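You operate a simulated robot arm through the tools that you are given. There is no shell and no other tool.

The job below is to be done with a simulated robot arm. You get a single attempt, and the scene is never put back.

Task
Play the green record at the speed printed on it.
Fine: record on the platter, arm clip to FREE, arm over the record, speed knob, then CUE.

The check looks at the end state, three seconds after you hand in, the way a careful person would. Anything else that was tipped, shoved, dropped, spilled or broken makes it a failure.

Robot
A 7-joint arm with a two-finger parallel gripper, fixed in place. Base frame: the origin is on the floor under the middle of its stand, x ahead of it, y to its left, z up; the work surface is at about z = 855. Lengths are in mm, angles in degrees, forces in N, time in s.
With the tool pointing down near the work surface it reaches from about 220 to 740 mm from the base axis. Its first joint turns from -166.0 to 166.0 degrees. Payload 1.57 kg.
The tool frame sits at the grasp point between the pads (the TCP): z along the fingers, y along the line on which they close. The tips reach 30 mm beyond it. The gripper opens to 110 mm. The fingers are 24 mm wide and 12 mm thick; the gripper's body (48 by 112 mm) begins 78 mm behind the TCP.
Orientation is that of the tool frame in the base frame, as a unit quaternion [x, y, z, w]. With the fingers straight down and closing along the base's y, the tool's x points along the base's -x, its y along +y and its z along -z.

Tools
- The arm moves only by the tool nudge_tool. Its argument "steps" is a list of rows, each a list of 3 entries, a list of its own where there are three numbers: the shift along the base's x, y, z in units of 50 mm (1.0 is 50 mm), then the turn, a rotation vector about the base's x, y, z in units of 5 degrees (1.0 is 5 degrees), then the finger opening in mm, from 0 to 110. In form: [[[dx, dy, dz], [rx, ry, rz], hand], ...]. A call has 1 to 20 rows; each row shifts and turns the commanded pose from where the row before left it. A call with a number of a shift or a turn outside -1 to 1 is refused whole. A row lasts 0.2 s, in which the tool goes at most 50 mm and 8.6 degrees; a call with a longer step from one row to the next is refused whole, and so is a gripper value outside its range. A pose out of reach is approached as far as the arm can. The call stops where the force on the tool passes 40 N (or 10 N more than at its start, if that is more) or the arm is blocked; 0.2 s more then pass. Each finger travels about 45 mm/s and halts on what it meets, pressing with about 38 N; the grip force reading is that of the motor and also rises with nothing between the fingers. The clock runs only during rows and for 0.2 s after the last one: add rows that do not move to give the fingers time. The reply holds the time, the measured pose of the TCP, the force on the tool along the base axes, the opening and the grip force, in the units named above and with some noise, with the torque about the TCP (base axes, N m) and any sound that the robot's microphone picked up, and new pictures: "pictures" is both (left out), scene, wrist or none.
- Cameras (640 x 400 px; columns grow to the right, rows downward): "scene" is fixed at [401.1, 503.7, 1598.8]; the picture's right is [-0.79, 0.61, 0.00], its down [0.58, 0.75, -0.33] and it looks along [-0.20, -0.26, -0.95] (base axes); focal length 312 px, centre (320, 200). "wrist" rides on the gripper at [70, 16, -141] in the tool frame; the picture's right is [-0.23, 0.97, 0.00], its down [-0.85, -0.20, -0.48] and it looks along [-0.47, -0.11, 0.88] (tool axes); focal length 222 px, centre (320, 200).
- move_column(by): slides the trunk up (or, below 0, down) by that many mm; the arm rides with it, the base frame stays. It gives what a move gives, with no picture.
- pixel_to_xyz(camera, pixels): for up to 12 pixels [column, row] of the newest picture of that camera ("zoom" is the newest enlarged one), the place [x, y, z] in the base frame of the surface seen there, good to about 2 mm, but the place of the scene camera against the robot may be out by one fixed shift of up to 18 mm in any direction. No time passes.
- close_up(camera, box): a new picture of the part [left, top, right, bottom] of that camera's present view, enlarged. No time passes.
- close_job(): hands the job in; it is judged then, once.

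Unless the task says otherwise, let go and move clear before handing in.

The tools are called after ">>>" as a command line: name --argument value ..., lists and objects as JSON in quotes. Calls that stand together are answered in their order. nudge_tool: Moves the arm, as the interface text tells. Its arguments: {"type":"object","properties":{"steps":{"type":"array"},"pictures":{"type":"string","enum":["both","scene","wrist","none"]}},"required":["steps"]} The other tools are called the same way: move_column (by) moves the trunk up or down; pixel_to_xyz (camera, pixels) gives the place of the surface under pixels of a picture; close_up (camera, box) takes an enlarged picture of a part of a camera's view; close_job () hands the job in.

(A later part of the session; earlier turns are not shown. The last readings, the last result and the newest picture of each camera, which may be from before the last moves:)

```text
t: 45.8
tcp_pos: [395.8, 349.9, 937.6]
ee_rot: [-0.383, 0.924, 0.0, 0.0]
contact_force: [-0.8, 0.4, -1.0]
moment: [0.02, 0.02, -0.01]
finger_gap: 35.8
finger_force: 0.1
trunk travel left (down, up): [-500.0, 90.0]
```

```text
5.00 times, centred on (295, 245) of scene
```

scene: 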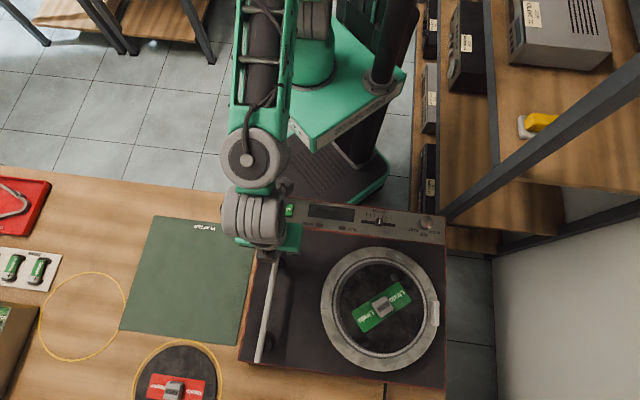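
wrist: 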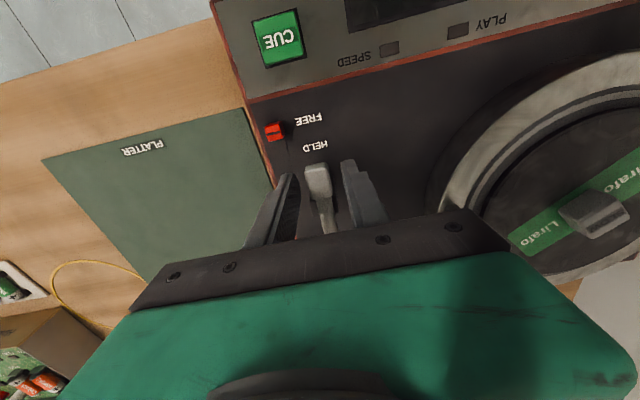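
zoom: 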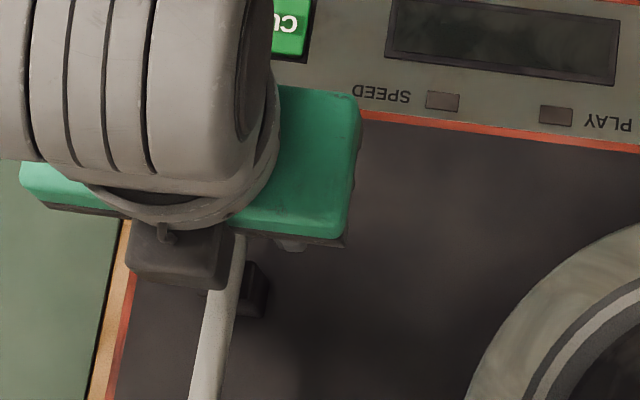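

The head sits between the pads. I'll lift 4 mm so the tips (z≈914) will clear the platter tabs, then swing the arm clockwise about its pivot in 2.5° steps, turning the hand with it, 25° first.

>>> nudge_tool --steps '[[[0, 0, 0.1], [0, 0, 0], 36], [[-0.1156, 0.1208, 0], [0, 0, -0.5], 36], [[-0.1102, 0.1257, 0], [0, 0, -0.5], 36], [[-0.1047, 0.1304, 0], [0, 0, -0.5], 36], [[-0.0989, 0.1348, 0], [0, 0, -0.5], 36], [[-0.0929, 0.139, 0], [0, 0, -0.5], 36], [[-0.0868, 0.1429, 0], [0, 0, -0.5], 36], [[-0.0804, 0.1466, 0], [0, 0, -0.5], 36], [[-0.074, 0.1499, 0], [0, 0, -0.5], 36], [[-0.0673, 0.1531, 0], [0, 0, -0.5], 36], [[-0.0606, 0.1558, 0], [0, 0, -0.5], 36]]'

>>> close_up --camera "wrist" --box '[240, 120, 400, 260]'

```text
t: 48.2
tcp_pos: [351.7, 420.9, 943.3]
ee_rot: [-0.172, 0.985, -0.001, 0.002]
contact_force: [-0.7, -0.1, 0.4]
moment: [0.0, 0.01, -0.02]
finger_gap: 35.9
finger_force: 0.1
trunk travel left (down, up): [-500.0, 90.0]
```

scene: 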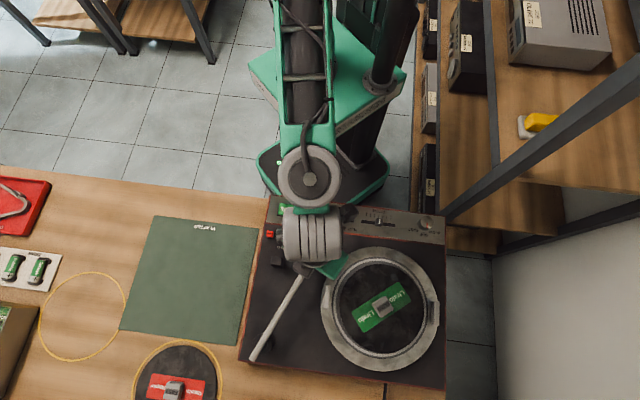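
wrist: 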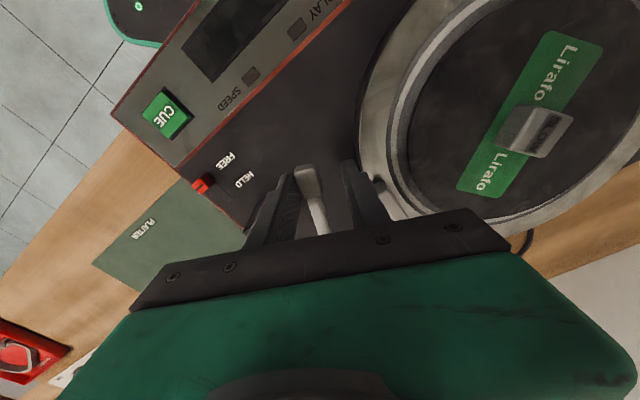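

```text
2.86 times, centred on (320, 190) of wrist
```

zoom: 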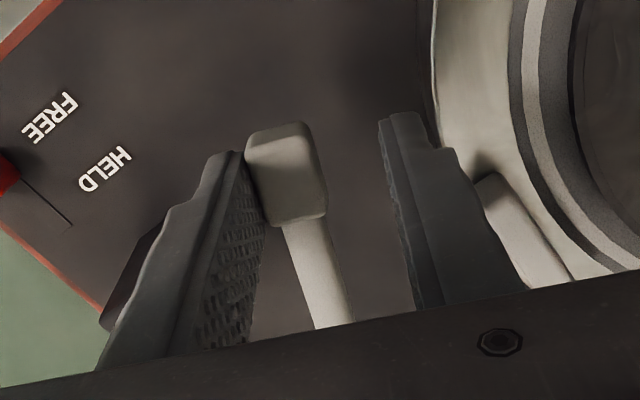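

The trailing finger is pushing the arm smoothly (no force), and the tab should clear the leading finger by about 10 mm. I'll continue another 25°.

>>> nudge_tool --steps '[[[-0.0538, 0.1583, 0.01], [0, 0, -0.5], 36], [[-0.0468, 0.1605, 0.01], [0, 0, -0.5], 36], [[-0.0397, 0.1624, 0], [0, 0, -0.5], 36], [[-0.0326, 0.164, 0], [0, 0, -0.5], 36], [[-0.0254, 0.1652, 0], [0, 0, -0.5], 36], [[-0.0182, 0.1662, 0], [0, 0, -0.5], 36], [[-0.011, 0.1668, 0], [0, 0, -0.5], 36], [[-0.0036, 0.1672, 0], [0, 0, -0.5], 36], [[0.0036, 0.1672, 0], [0, 0, -0.5], 36], [[0.011, 0.1668, 0], [0, 0, -0.5], 36]]'

>>> close_up --camera "wrist" --box '[240, 120, 400, 260]'

>>> close_up --camera "scene" --box '[235, 225, 455, 385]'

```text
t: 50.4
tcp_pos: [342.1, 501.2, 945.3]
ee_rot: [0.044, 0.999, -0.001, 0.001]
contact_force: [-0.1, -0.6, 0.5]
moment: [-0.01, 0.01, -0.02]
finger_gap: 36.1
finger_force: 0.1
trunk travel left (down, up): [-500.0, 90.0]
```

scene: 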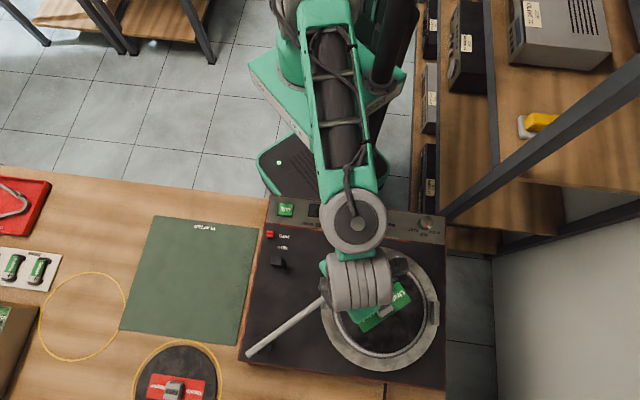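
wrist: 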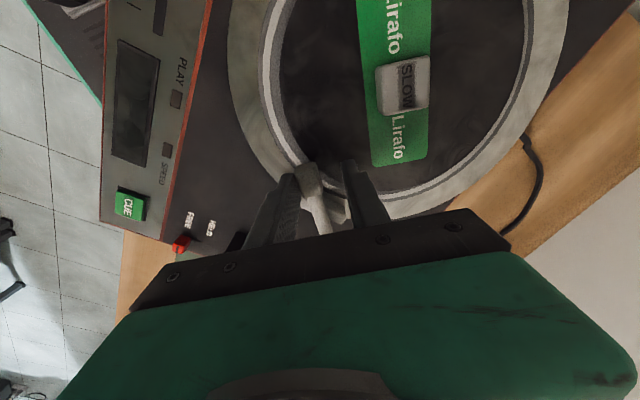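

```text
2.86 times, centred on (320, 190) of wrist
```

zoom: 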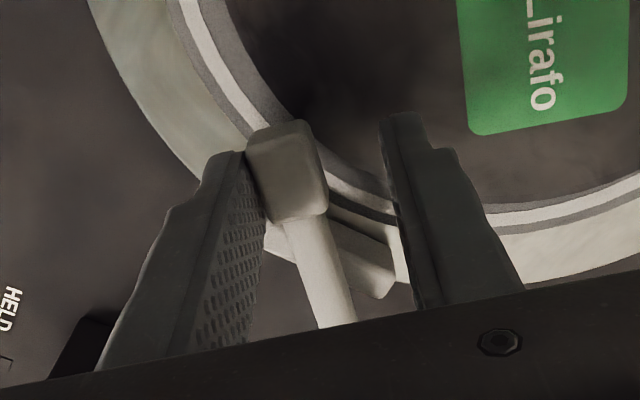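

```text
2.50 times, centred on (345, 305) of scene
```

zoom: 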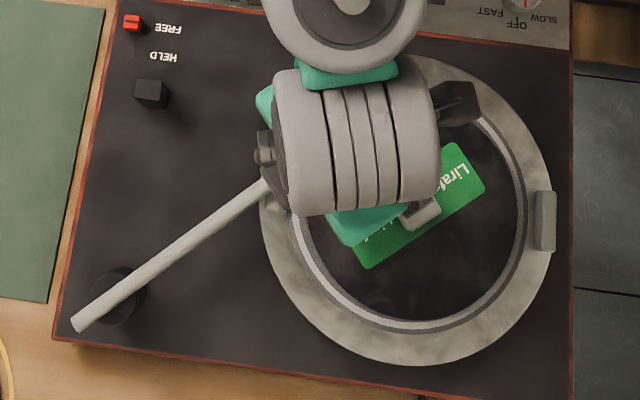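

The arm now crosses above the tab and its head is over the record's rim, with no contact force. I'll continue about 12.5° more so the head sits roughly 60 mm from the record's centre.

>>> nudge_tool --steps '[[[0.0182, 0.1662, 0], [0, 0, -0.5], 36], [[0.0254, 0.1652, 0], [0, 0, -0.5], 36], [[0.0326, 0.164, 0], [0, 0, -0.5], 36], [[0.0397, 0.1624, 0], [0, 0, -0.5], 36], [[0.0468, 0.1605, 0], [0, 0, -0.5], 36], [[0, 0, 0], [0, 0, 0], 36]]'

>>> close_up --camera "wrist" --box '[220, 60, 460, 260]'

>>> close_up --camera "scene" --box '[235, 225, 455, 385]'

```text
t: 51.8
tcp_pos: [348.6, 541.9, 943.7]
ee_rot: [0.153, 0.988, -0.001, 0.0]
contact_force: [-3.0, -12.1, -2.0]
moment: [-0.08, 0.09, 0.19]
finger_gap: 46.2
finger_force: 5.3
trunk travel left (down, up): [-500.0, 90.0]
```

scene: 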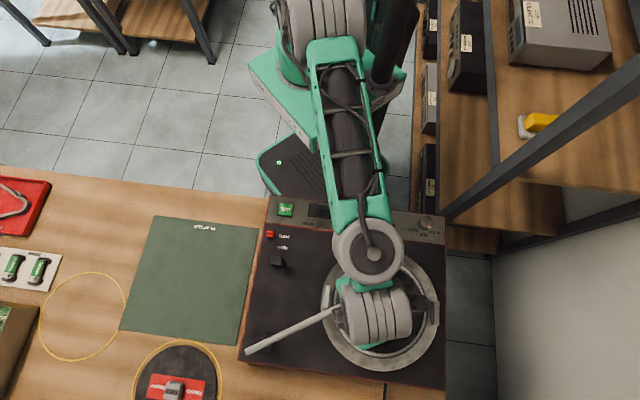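
wrist: 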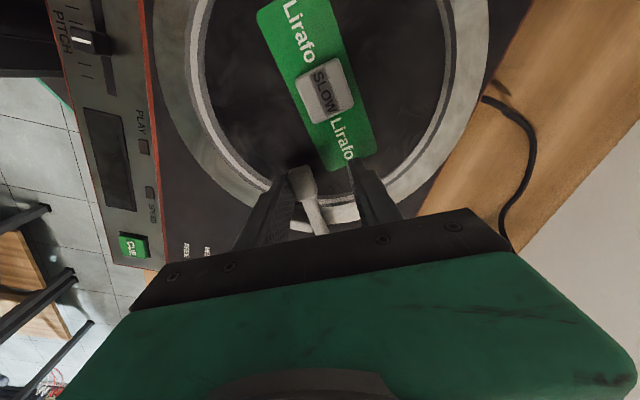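

```text
2.00 times, centred on (340, 160) of wrist
```

zoom: 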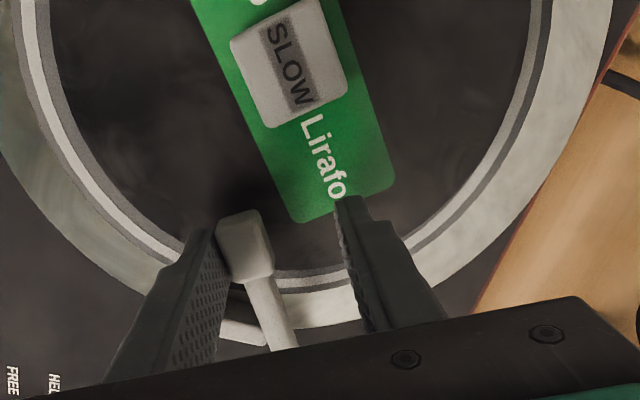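

```text
2.50 times, centred on (345, 305) of scene
```

zoom: 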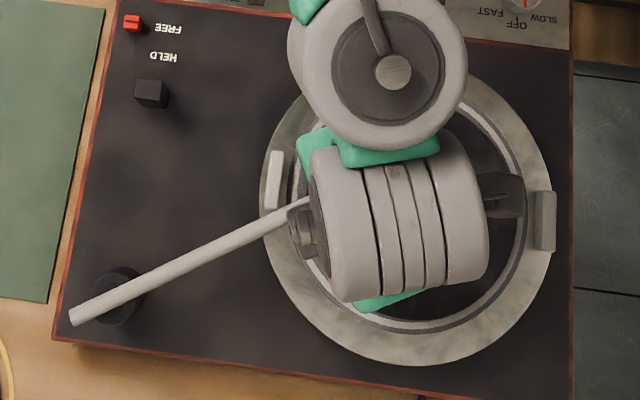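

The fingers spread to 46 mm with 12 N in y: the arm has reached its inner end stop. I'll back off 5° at once so nothing is loaded, then measure where the head is.

>>> nudge_tool --steps '[[[-0.0468, -0.1605, 0], [0, 0, 0.5], 36], [[-0.0397, -0.1624, 0], [0, 0, 0.5], 36], [[0, 0, 0], [0, 0, 0], 36]]'

>>> close_up --camera "wrist" --box '[220, 60, 460, 260]'

>>> pixel_to_xyz --camera "zoom" --pixels '[[240, 230], [250, 250], [260, 270], [235, 220], [270, 300], [280, 330], [290, 80], [245, 245]]'

```text
t: 52.6
tcp_pos: [345.8, 528.3, 942.7]
ee_rot: [0.109, 0.994, 0.0, 0.0]
contact_force: [0.5, 0.5, -1.1]
moment: [0.02, -0.02, -0.01]
finger_gap: 36.0
finger_force: 0.1
trunk travel left (down, up): [-500.0, 90.0]
```

scene: 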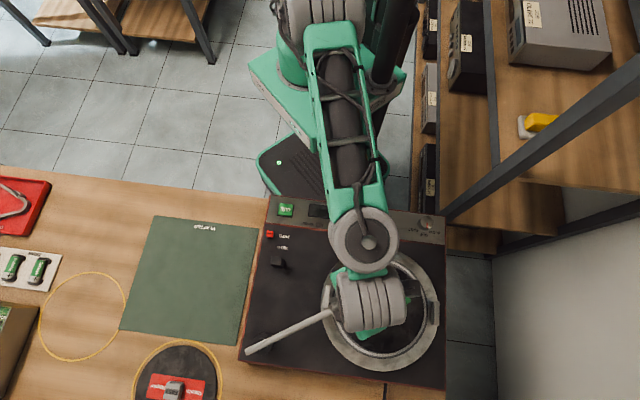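
wrist: 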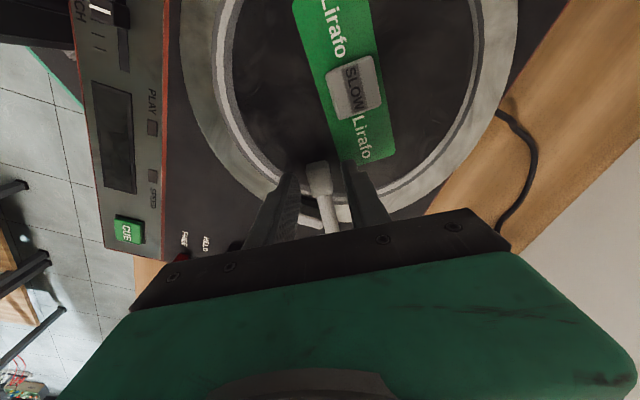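

```text
2.00 times, centred on (340, 160) of wrist
```

zoom: 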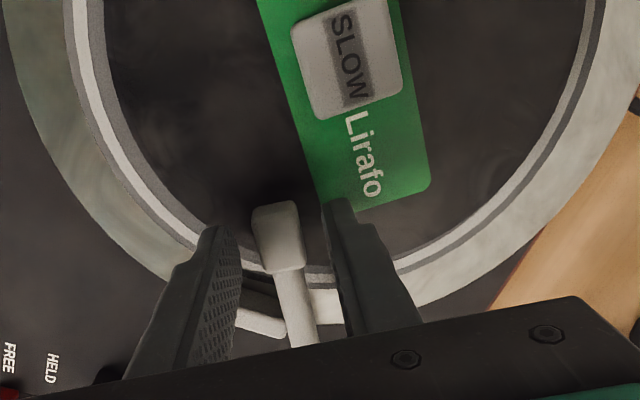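

```text
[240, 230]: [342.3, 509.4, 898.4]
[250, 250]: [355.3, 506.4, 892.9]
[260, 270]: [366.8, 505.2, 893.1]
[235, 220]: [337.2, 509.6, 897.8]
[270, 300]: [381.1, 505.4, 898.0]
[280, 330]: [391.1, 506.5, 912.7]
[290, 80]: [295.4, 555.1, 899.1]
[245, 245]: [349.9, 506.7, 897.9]
```

The arm stays put, free of both fingers. I'll locate the head now.

>>> pixel_to_xyz --camera "zoom" --pixels '[[277, 220], [278, 240], [285, 260], [262, 225], [295, 225], [296, 300], [303, 330], [305, 210], [345, 55]]'

```text
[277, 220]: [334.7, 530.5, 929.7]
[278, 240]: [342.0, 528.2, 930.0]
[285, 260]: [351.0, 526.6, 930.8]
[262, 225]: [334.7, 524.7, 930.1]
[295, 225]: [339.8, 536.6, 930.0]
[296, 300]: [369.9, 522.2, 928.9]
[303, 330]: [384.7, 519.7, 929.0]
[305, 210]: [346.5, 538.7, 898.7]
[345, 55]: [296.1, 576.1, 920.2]
```

The head is at (342,528.5), 61.5 mm from the record's centre and well over it. It's close to its inner stop, so I'll ease it back about 2° with the other finger, then free it.

>>> nudge_tool --steps '[[[-0.0274, -0.1378, 0], [0, 0, 0.42], 36], [[-0.0213, -0.1388, 0], [0, 0, 0.42], 36], [[0, 0, 0], [0, 0, 0], 36], [[0.0213, 0.1388, 0], [0, 0, -0.42], 36], [[0, 0, 0], [0, 0, 0], 36]]'

>>> close_up --camera "wrist" --box '[220, 60, 460, 260]'

>>> pixel_to_xyz --camera "zoom" --pixels '[[277, 220], [278, 240], [285, 260], [265, 225], [290, 225], [296, 300], [303, 330], [245, 235]]'

```text
t: 53.8
tcp_pos: [342.7, 520.5, 943.1]
ee_rot: [0.091, 0.996, -0.001, 0.001]
contact_force: [0.0, -0.2, -0.9]
moment: [0.01, 0.01, 0.02]
finger_gap: 36.0
finger_force: 0.1
trunk travel left (down, up): [-500.0, 90.0]
```

scene: 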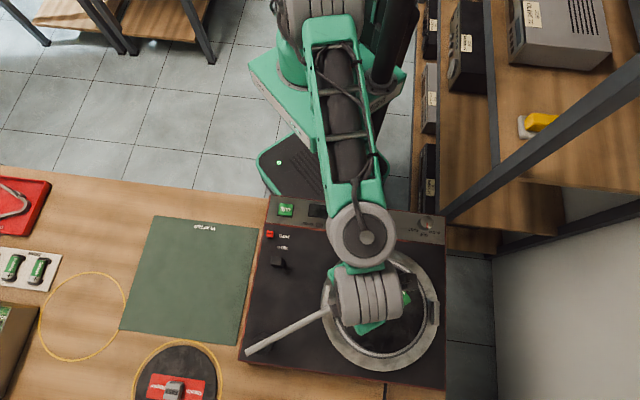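
wrist: 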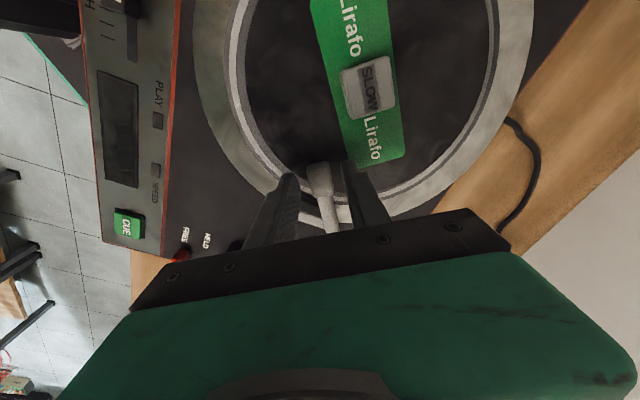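

```text
2.00 times, centred on (340, 160) of wrist
```

zoom: 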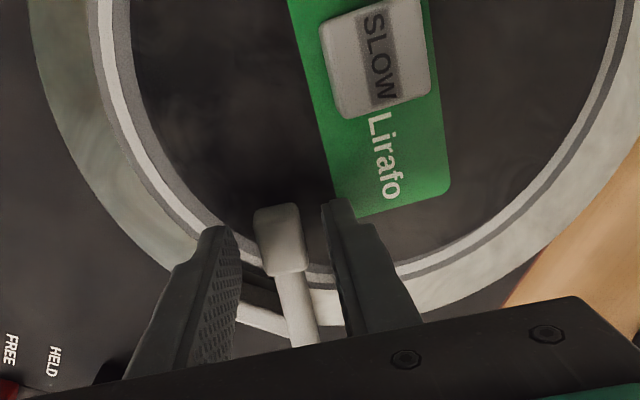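

```text
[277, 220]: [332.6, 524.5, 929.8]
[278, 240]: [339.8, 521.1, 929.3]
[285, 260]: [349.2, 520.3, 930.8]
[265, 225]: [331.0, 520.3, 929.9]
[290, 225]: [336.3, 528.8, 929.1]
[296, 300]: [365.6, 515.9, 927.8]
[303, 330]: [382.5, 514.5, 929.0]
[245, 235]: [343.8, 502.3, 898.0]
```

The head is now at about (340,522), 65 mm from the record's centre, and free between the fingers. I'll rise clear, and measure the knob and the shelf post near it.

>>> nudge_tool --steps '[[[0, 0, 0.3], [0, 0, 0], 36], [[0, 0, 0.6], [0, 0, 0], 36], [[0, 0, 0.9], [0, 0, 0], 36], [[0, -0.2, 0.8], [0, 0, 0], 36], [[-0.2, -0.7, 0.4], [0, 0, 0], 36], [[-0.2, -0.8, 0.2], [0, 0, 0], 36], [[0, 0, 0], [0, 0, 0], 36]]'

>>> pixel_to_xyz --camera "scene" --pixels '[[450, 212], [480, 188], [520, 157], [580, 110], [630, 70], [480, 100], [550, 100], [530, 125], [490, 225], [425, 226], [420, 232], [436, 234]]'

>>> close_up --camera "scene" --box '[395, 205, 455, 250]'

```text
t: 55.4
tcp_pos: [323.8, 434.1, 1103.3]
ee_rot: [0.091, 0.996, -0.001, 0.001]
contact_force: [0.4, -0.1, -0.1]
moment: [0.0, 0.01, 0.01]
finger_gap: 36.1
finger_force: 0.1
trunk travel left (down, up): [-500.0, 90.0]
```

scene: 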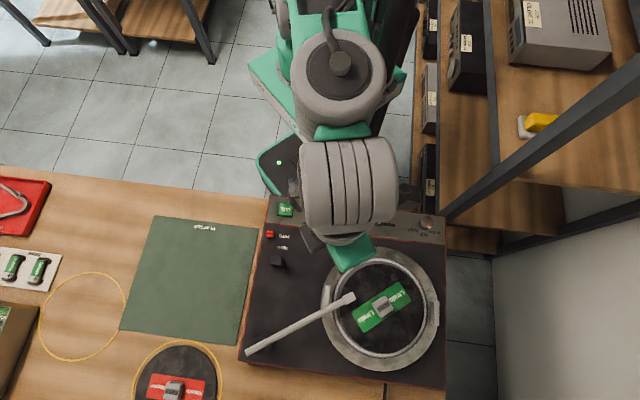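
wrist: 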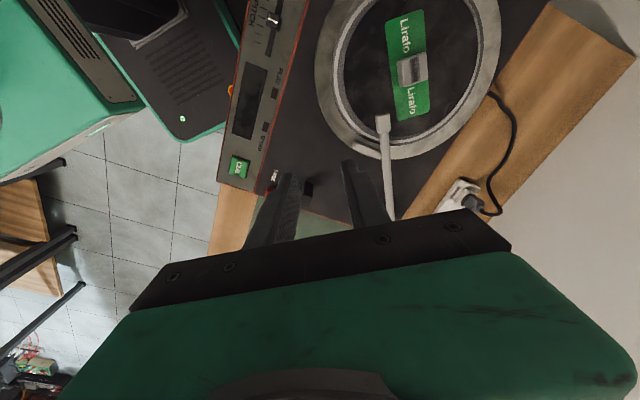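

```text
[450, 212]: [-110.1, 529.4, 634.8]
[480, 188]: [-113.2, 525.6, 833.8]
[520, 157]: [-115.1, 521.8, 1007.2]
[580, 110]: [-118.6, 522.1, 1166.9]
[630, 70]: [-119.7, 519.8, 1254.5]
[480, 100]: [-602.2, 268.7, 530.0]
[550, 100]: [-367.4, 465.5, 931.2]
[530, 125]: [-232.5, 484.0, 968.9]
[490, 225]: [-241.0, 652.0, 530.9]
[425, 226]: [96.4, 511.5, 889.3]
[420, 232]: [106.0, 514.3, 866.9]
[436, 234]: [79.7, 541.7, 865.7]
```

```text
8.89 times, centred on (425, 228) of scene
```

zoom: 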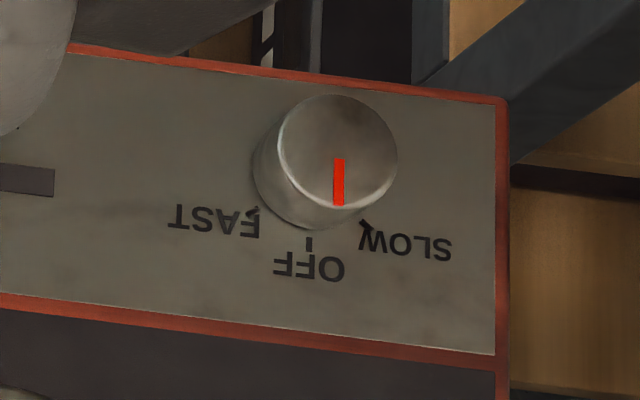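

The shelf post stands at (-115,522), about 200 mm from the knob, so I must keep the arm off that side. From this zoom the ticks for FAST, OFF and SLOW are visible; I'll locate them and the knob's top.

>>> pixel_to_xyz --camera "zoom" --pixels '[[338, 152], [338, 100], [338, 203], [285, 150], [390, 150], [252, 212], [309, 244], [366, 226], [338, 165], [339, 200], [300, 222], [258, 170]]'

>>> pixel_to_xyz --camera "scene" --pixels '[[340, 60], [350, 150], [350, 200], [330, 20], [365, 170], [390, 200], [350, 250], [320, 100], [400, 75], [300, 180], [285, 20], [340, 100]]'

```text
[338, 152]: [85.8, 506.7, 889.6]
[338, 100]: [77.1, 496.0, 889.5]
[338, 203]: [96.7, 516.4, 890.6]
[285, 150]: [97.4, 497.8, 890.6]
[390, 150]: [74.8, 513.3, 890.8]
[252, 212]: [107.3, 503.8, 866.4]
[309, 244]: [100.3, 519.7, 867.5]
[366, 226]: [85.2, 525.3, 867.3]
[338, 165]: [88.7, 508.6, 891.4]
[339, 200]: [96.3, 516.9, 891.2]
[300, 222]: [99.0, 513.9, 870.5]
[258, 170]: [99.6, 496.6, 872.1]
```

```text
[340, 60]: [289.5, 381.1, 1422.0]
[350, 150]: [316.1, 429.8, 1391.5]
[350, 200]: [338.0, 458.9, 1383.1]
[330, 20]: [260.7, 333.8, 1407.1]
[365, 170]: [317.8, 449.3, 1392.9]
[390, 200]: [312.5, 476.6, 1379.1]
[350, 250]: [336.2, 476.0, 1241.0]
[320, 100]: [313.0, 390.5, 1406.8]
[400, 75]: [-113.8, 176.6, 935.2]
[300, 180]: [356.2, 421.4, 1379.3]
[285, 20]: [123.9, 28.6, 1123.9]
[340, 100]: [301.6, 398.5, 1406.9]
```

The ticks lie at about -6° (FAST), 45° (OFF) and 94° (SLOW) around the knob, so SLOW needs about +50° (counter-clockwise from above). I'll move over the knob at z≈1000 with the fingers at 60 mm.

>>> nudge_tool --steps '[[[-0.6, 0.165, -0.1], [0, 0, 0], 60], [[-0.6, 0.165, -0.1], [0, 0, 0], 60], [[-0.6, 0.165, -0.2], [0, 0, 0], 60], [[-0.6, 0.165, -0.3], [0, 0, 0], 60], [[-0.6, 0.165, -0.35], [0, 0, 0], 60], [[-0.6, 0.165, -0.35], [0, 0, 0], 60], [[-0.6, 0.165, -0.35], [0, 0, 0], 60], [[-0.55, 0.165, -0.3], [0, 0, 0], 60], [[0, 0, 0], [0, 0, 0], 60]]'

```text
t: 57.4
tcp_pos: [85.2, 499.6, 1000.4]
ee_rot: [0.09, 0.996, 0.0, 0.001]
contact_force: [-0.2, -0.1, -1.0]
moment: [0.02, 0.01, 0.01]
finger_gap: 60.0
finger_force: 0.1
trunk travel left (down, up): [-500.0, 90.0]
```

scene: 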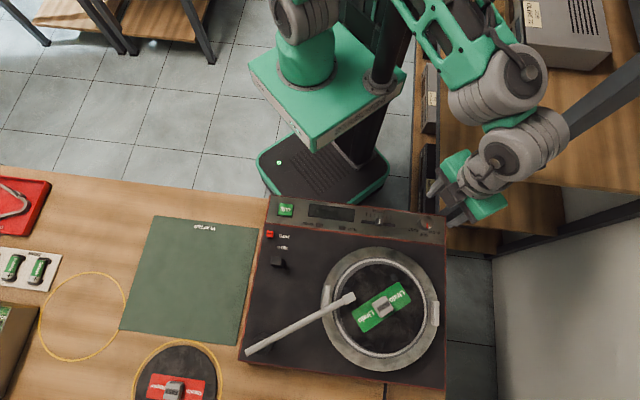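
wrist: 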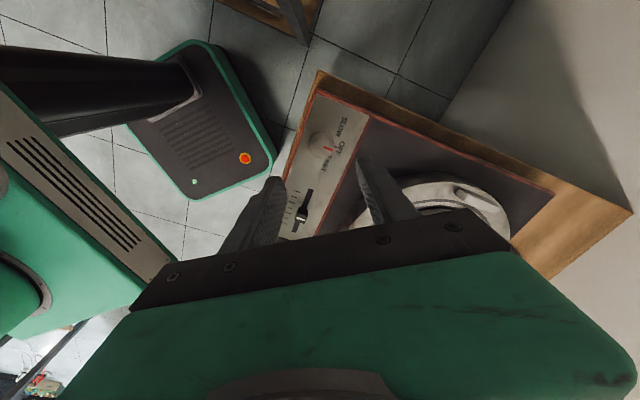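

The knob shows at (322,145) between the fingers. I'll check the clearance between the wrist and the shelf post, and measure the knob from here.

>>> pixel_to_xyz --camera "scene" --pixels '[[520, 75], [545, 95], [560, 130], [550, 150], [510, 185], [505, 150], [460, 100], [500, 205], [565, 145], [600, 95], [535, 70], [470, 20]]'

>>> close_up --camera "wrist" --box '[270, 100, 390, 210]'

>>> pixel_to_xyz --camera "zoom" --pixels '[[275, 160], [245, 150], [305, 175], [270, 130], [280, 195], [290, 175], [320, 195], [345, 165], [330, 130], [310, 215], [255, 170], [300, 150]]'

```text
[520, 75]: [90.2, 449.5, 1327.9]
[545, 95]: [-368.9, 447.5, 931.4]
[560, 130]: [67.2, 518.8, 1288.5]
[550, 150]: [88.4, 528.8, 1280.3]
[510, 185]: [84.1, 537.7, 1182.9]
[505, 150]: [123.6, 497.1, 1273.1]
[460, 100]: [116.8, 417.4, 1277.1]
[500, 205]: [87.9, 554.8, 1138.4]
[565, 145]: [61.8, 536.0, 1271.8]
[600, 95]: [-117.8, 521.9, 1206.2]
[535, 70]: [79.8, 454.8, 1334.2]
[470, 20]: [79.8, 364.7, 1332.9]
```

```text
3.64 times, centred on (330, 155) of wrist
```

zoom: 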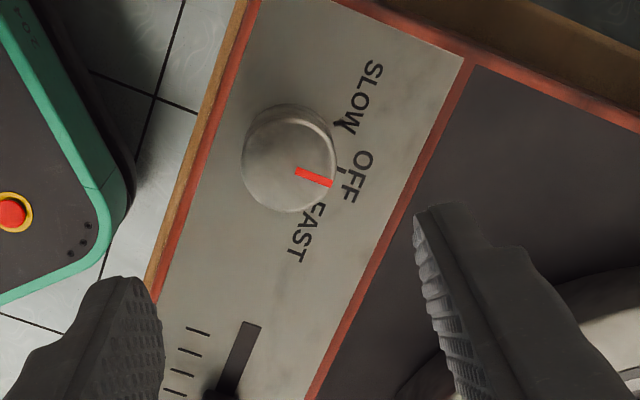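

```text
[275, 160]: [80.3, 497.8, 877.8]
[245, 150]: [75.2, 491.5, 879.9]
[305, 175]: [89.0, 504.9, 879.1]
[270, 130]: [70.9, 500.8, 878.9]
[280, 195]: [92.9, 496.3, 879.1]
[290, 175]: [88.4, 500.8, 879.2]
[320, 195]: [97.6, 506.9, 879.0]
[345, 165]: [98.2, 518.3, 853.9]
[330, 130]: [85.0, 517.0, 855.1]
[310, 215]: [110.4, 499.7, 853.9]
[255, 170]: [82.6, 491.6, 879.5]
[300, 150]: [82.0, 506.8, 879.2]
```

Wrist to post clearance is over 150 mm, and the knob centre is ≈(83,501), diameter ≈32, top z 879. I'll trim the position, narrow to 50 mm and descend to z≈891.

>>> nudge_tool --steps '[[[-0.03, 0.03, 0], [0, 0, 0], 50], [[0, 0, -0.5], [0, 0, 0], 50], [[0, 0, -0.5], [0, 0, 0], 50], [[0, 0, -0.5], [0, 0, 0], 50], [[0, 0, 0], [0, 0, 0], 50]]'

>>> close_up --camera "wrist" --box '[250, 100, 410, 240]'

>>> pixel_to_xyz --camera "zoom" --pixels '[[280, 190], [310, 200], [300, 170], [290, 220], [265, 200], [320, 185], [205, 260], [390, 220], [300, 195]]'

```text
t: 58.6
tcp_pos: [85.3, 503.3, 928.0]
ee_rot: [0.091, 0.996, 0.0, 0.0]
contact_force: [-0.5, -1.0, -0.8]
moment: [0.0, -0.02, -0.02]
finger_gap: 50.1
finger_force: 0.0
trunk travel left (down, up): [-500.0, 90.0]
```

scene: 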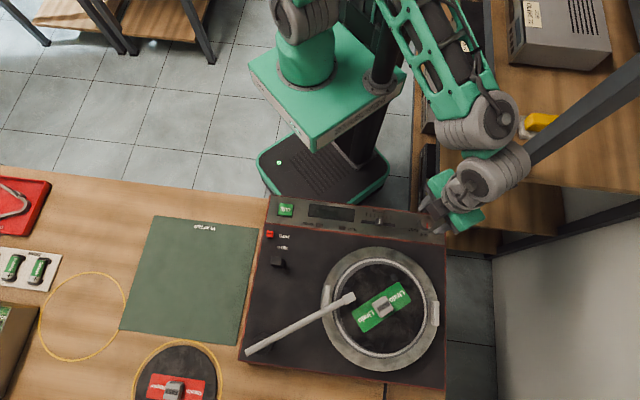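
wrist: 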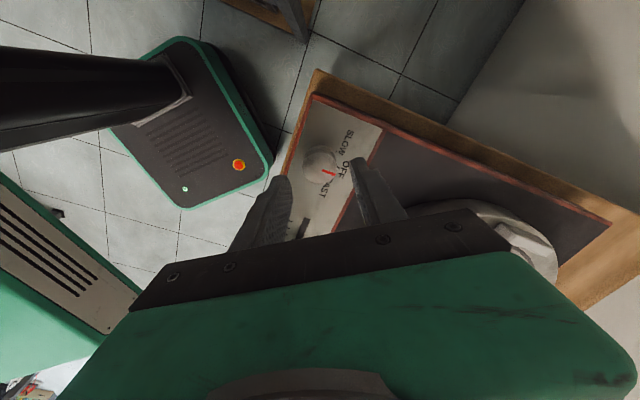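

```text
2.86 times, centred on (330, 170) of wrist
```

zoom: 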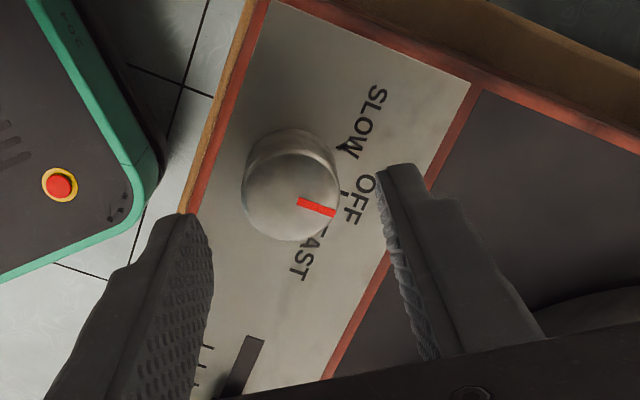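

```text
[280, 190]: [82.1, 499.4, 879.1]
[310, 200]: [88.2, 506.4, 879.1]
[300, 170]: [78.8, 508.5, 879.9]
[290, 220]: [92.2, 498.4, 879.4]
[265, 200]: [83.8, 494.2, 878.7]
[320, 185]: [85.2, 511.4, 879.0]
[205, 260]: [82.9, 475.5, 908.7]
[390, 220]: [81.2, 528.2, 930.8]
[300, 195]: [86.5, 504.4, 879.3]
```

The knob (zoom 291,195) maps to ≈(84,502), under the TCP within about 1.5 mm. I'll go down the last 37 mm and close on it.

>>> nudge_tool --steps '[[[-0.01, -0.01, -0.3], [0, 0, 0], 50], [[0, 0, -0.3], [0, 0, 0], 50], [[0, 0, -0.14], [0, 0, 0], 50], [[0, 0, 0], [0, 0, 0], 50]]'

>>> close_up --camera "wrist" --box '[250, 120, 410, 260]'

```text
t: 59.6
tcp_pos: [83.5, 499.2, 890.8]
ee_rot: [0.09, 0.996, -0.002, 0.0]
contact_force: [-0.4, -0.7, -0.8]
moment: [0.0, -0.03, 0.0]
finger_gap: 50.1
finger_force: 0.0
trunk travel left (down, up): [-500.0, 90.0]
```

scene: 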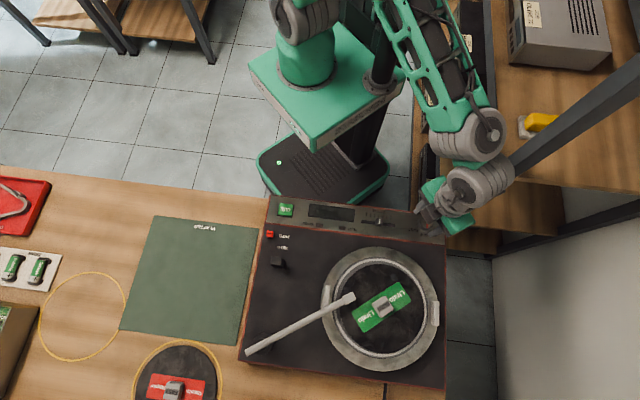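
wrist: 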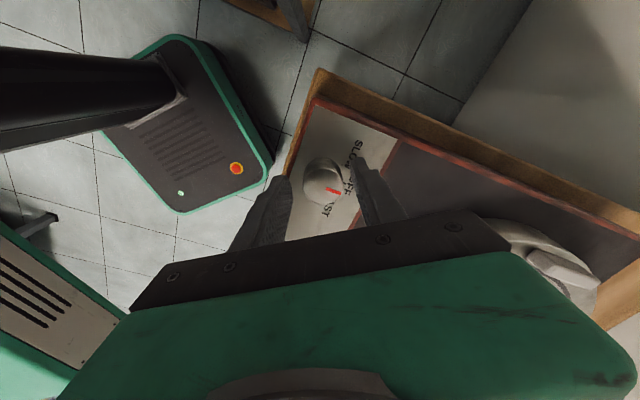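

```text
2.86 times, centred on (330, 190) of wrist
```

zoom: 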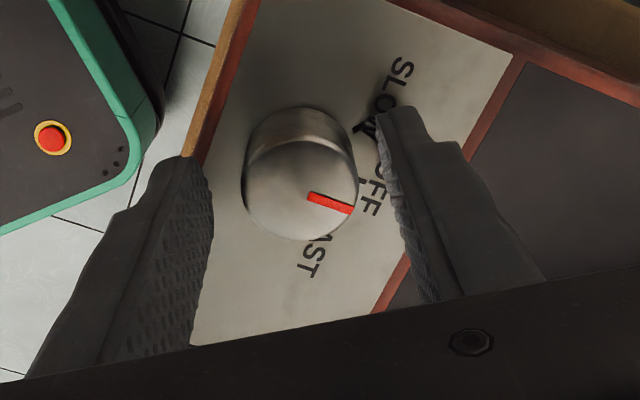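

The knob is slightly nearer the right finger, so I'll shift +1.5 mm in y and then close on it.

>>> nudge_tool --steps '[[[0, 0.03, 0], [0, 0, 0], 50], [[0, 0, 0], [0, 0, 0], 38], [[0, 0, 0], [0, 0, 0], 26], [[0, 0, 0], [0, 0, 0], 26], [[0, 0, 0], [0, 0, 0], 26]]'

>>> close_up --camera "wrist" --box '[250, 120, 410, 260]'

```text
t: 60.8
tcp_pos: [84.1, 502.5, 891.2]
ee_rot: [0.091, 0.996, 0.0, 0.002]
contact_force: [0.7, 4.1, 0.2]
moment: [0.23, -0.05, 0.0]
finger_gap: 31.2
finger_force: 35.6
trunk travel left (down, up): [-500.0, 90.0]
```

scene: 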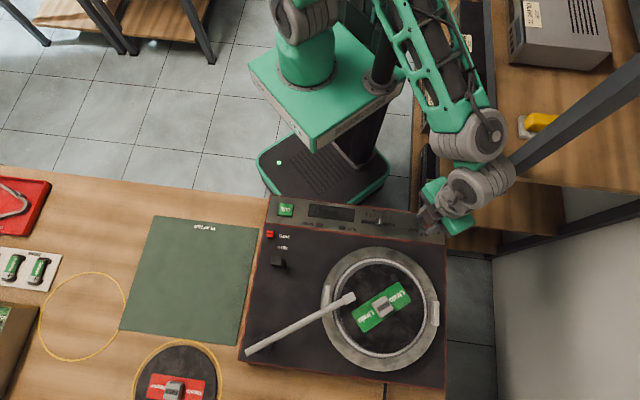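
wrist: 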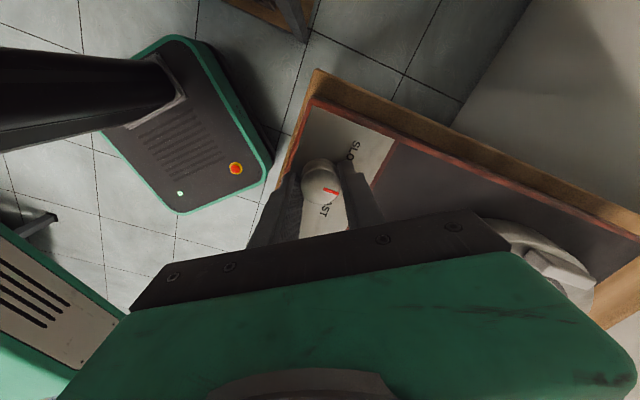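

```text
2.86 times, centred on (330, 190) of wrist
```

zoom: 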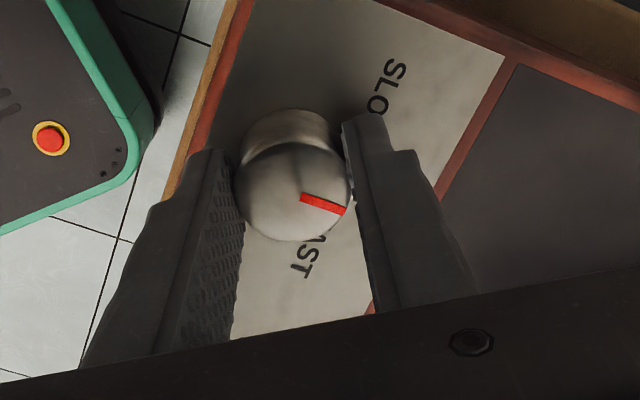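

Gripped at 31 mm. I'll rotate +45° in 5° steps and check the pointer.

>>> nudge_tool --steps '[[[0, 0, 0], [0, 0, 1], 26], [[0, 0, 0], [0, 0, 1], 26], [[0, 0, 0], [0, 0, 1], 26], [[0, 0, 0], [0, 0, 1], 26], [[0, 0, 0], [0, 0, 1], 26], [[0, 0, 0], [0, 0, 1], 26], [[0, 0, 0], [0, 0, 1], 26], [[0, 0, 0], [0, 0, 1], 26], [[0, 0, 0], [0, 0, 1], 26]]'

>>> close_up --camera "wrist" --box '[250, 120, 410, 260]'

>>> close_up --camera "scene" --box '[395, 195, 455, 245]'

```text
t: 62.8
tcp_pos: [84.5, 501.4, 891.5]
ee_rot: [-0.298, 0.954, 0.001, 0.001]
contact_force: [-3.0, -6.2, 19.8]
moment: [-0.79, 0.51, 0.01]
finger_gap: 31.4
finger_force: 40.1
trunk travel left (down, up): [-500.0, 90.0]
```

scene: 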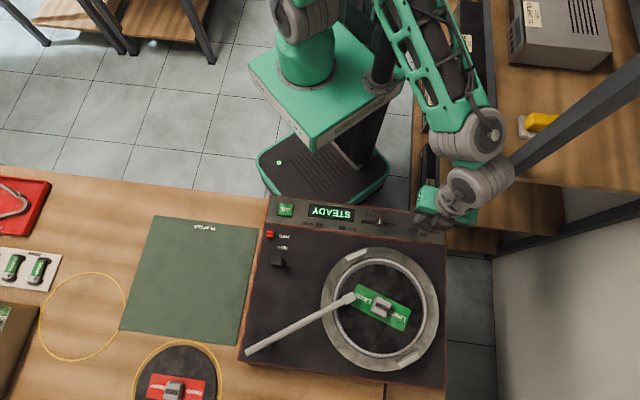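
wrist: 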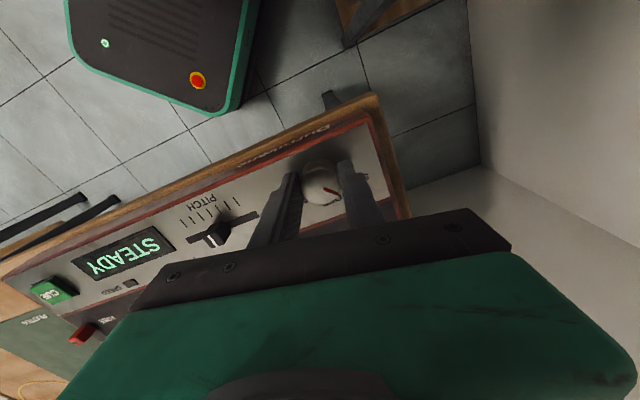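

```text
2.86 times, centred on (330, 190) of wrist
```

zoom: 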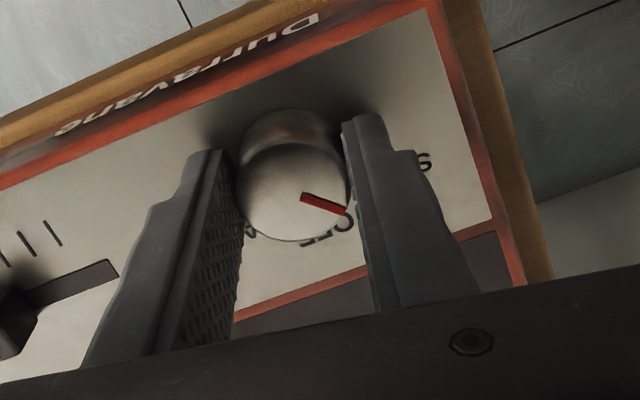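

```text
8.00 times, centred on (425, 220) of scene
```

zoom: 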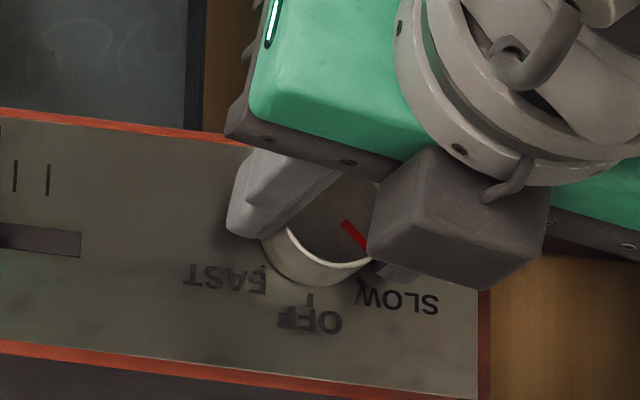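

The display lit up "STEADY" and the platter is turning, so the knob has left OFF. There's a 20 N upward load on the hand, so I'll open the fingers, rise, and look at where the pointer stands.

>>> nudge_tool --steps '[[[0, 0, 0], [0, 0, 0], 50], [[0, 0, 0], [0, 0, 0], 50], [[0, 0, 0.2], [0, 0, 0], 50], [[0, 0, 0.5], [0, 0, 0], 50], [[0, 0, 0.7], [0, 0, 0], 50], [[0, 0, 0.7], [0, 0, 0], 50], [[0, 0, 0], [0, 0, 0], 50]]'

>>> close_up --camera "wrist" --box '[230, 80, 430, 240]'

>>> close_up --camera "scene" --box '[240, 190, 460, 270]'

```text
t: 64.4
tcp_pos: [84.5, 505.3, 994.1]
ee_rot: [-0.297, 0.955, 0.0, 0.001]
contact_force: [-0.2, -0.4, -0.1]
moment: [0.0, -0.01, 0.0]
finger_gap: 50.1
finger_force: 0.1
trunk travel left (down, up): [-500.0, 90.0]
```

scene: 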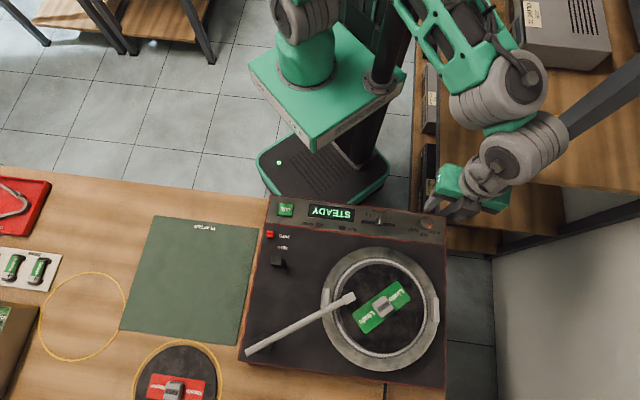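
wrist: 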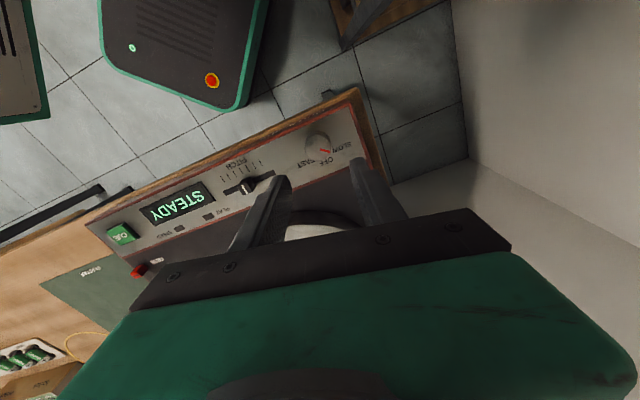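

```text
2.50 times, centred on (330, 160) of wrist
```

zoom: 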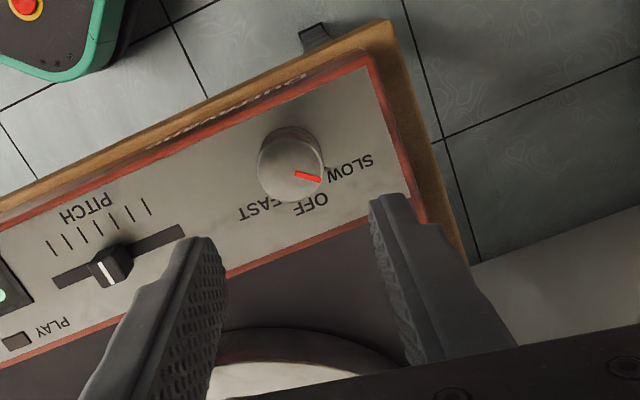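

```text
2.91 times, centred on (350, 230) of scene
```

zoom: 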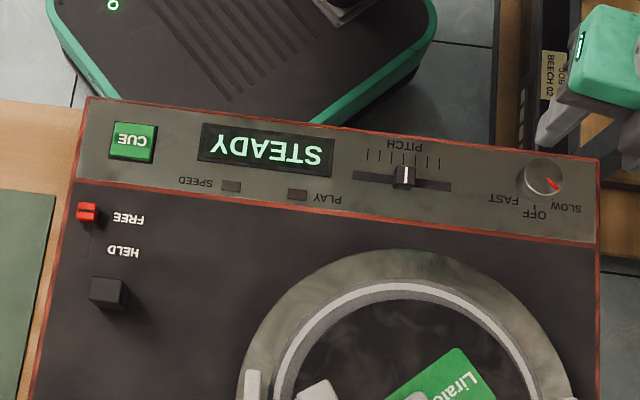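

>>> close_up --camera "wrist" --box '[295, 120, 360, 170]'

>>> pixel_to_xyz --camera "zoom" --pixels '[[200, 180], [250, 190], [300, 195], [320, 200], [230, 120], [230, 255], [180, 190], [320, 170], [345, 190], [320, 255]]'

>>> close_up --camera "scene" --box '[400, 205, 450, 245]'

```text
8.00 times, centred on (328, 145) of wrist
```

zoom: 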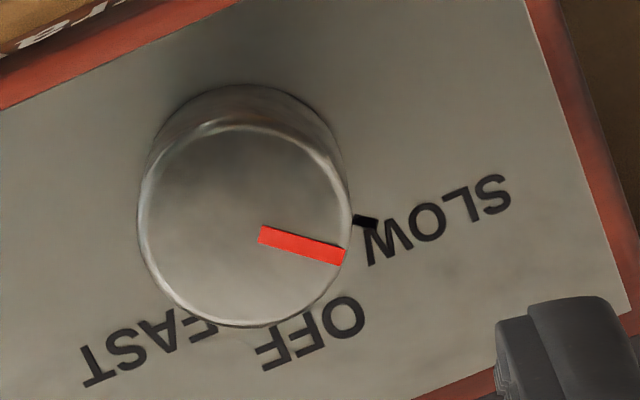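

```text
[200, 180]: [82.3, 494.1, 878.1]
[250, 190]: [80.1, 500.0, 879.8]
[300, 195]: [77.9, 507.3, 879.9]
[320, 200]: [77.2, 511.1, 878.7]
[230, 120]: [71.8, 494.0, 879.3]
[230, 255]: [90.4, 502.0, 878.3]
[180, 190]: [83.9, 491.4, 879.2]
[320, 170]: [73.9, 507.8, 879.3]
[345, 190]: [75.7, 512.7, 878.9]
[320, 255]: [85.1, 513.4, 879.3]
```

```text
10.00 times, centred on (425, 225) of scene
```

zoom: 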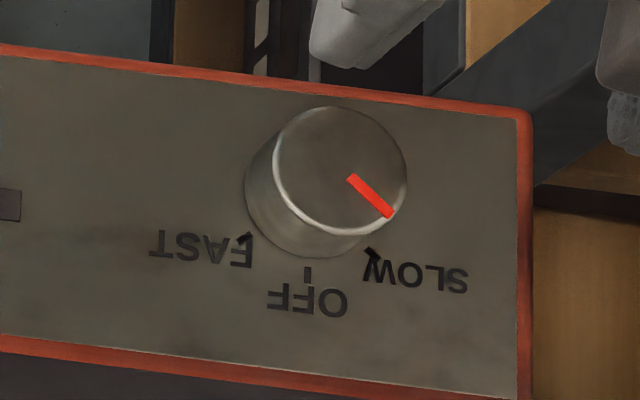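

The pointer is aligned with the SLOW tick within a few degrees. I'll check the SPEED and PLAY indicators and the record's motion.

>>> close_up --camera "scene" --box '[275, 198, 395, 240]'

>>> nudge_tool --steps '[[[0, 0, 0], [0, 0, 0], 50]]' --pictures "scene"

```text
5.33 times, centred on (335, 219) of scene
```

zoom: 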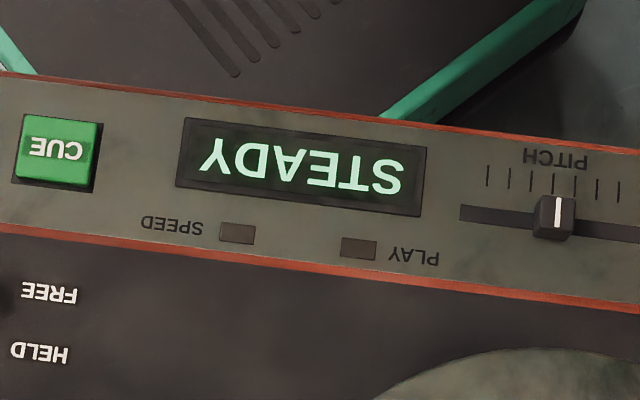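

```text
t: 64.8
tcp_pos: [83.5, 504.3, 993.3]
ee_rot: [-0.297, 0.955, -0.001, 0.001]
contact_force: [-0.2, -1.3, 0.6]
moment: [-0.03, -0.03, 0.04]
finger_gap: 50.3
finger_force: 0.0
trunk travel left (down, up): [-500.0, 90.0]
```

scene: 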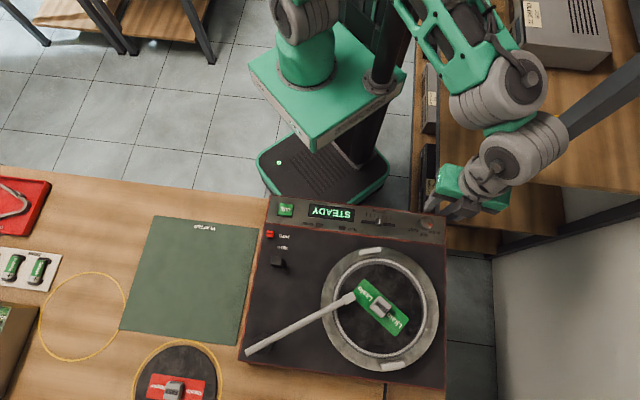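

The platter is turning (tabs moved between pictures) and the display stays STEADY; SPEED and PLAY lamps are still dark. Next I'll close the fingers, align with the deck and move above CUE at about (327,272).

>>> nudge_tool --steps '[[[0.3, -0.28, 0.2], [0, 0, 0], 0], [[0.6, -0.57, 0], [0, 0, 0.5], 0], [[0.6, -0.57, 0], [0, 0, 0.5], 0], [[0.6, -0.57, 0], [0, 0, 0.5], 0], [[0.6, -0.57, 0], [0, 0, 0.5], 0], [[0.6, -0.57, 0], [0, 0, 0], 0], [[0.6, -0.57, 0], [0, 0, 0], 0], [[0.6, -0.57, 0], [0, 0, 0], 0], [[0.36, -0.35, -0.2], [0, 0, 0], 0], [[0, 0, -0.4], [0, 0, 0], 0], [[0, 0, 0], [0, 0, 0], 0]]'

>>> close_up --camera "wrist" --box '[240, 80, 400, 220]'

>>> close_up --camera "scene" --box '[265, 195, 395, 245]'

```text
t: 67.2
tcp_pos: [325.6, 273.6, 975.4]
ee_rot: [-0.379, 0.925, -0.001, 0.001]
contact_force: [0.7, 0.1, 0.4]
moment: [0.0, -0.03, -0.04]
finger_gap: 0.1
finger_force: 21.4
trunk travel left (down, up): [-500.0, 90.0]
```

scene: 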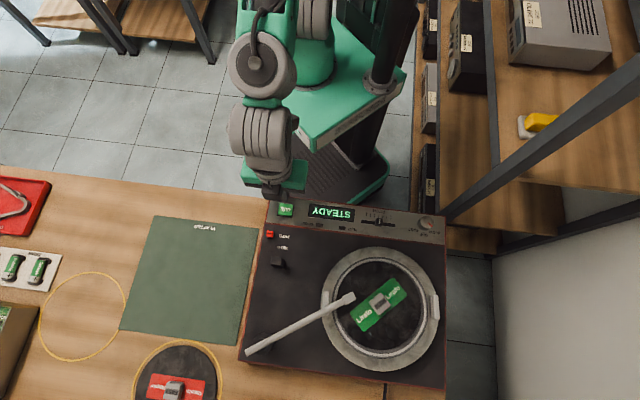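
wrist: 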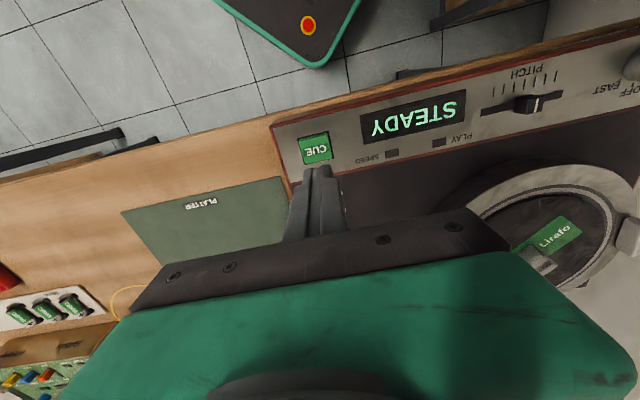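

```text
2.86 times, centred on (320, 150) of wrist
```

zoom: 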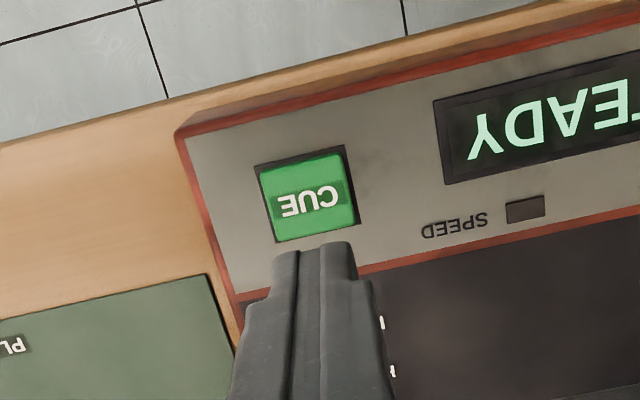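

```text
4.92 times, centred on (330, 220) of scene
```

zoom: 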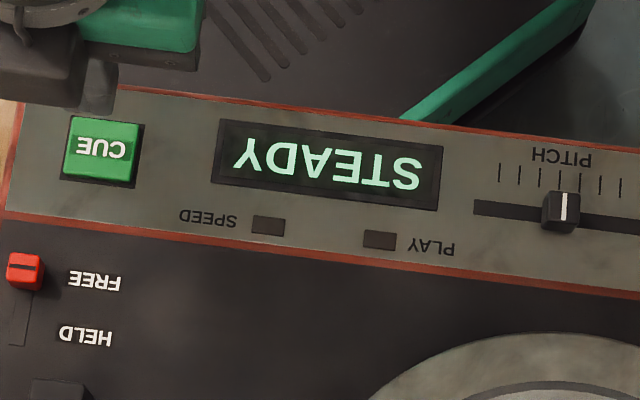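

CUE is at (316,149) in the wrist view; I'll measure its top to aim the press.

>>> pixel_to_xyz --camera "wrist" --pixels '[[316, 149], [300, 141], [326, 135.5], [330.5, 157.5], [305.5, 162.5], [316, 158], [313, 140], [330, 175]]'

```text
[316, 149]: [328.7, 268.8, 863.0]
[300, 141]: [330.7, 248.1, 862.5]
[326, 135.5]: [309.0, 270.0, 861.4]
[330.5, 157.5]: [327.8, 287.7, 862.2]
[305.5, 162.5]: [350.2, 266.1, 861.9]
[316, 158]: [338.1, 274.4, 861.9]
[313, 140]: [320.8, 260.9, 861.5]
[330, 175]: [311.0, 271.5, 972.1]
```

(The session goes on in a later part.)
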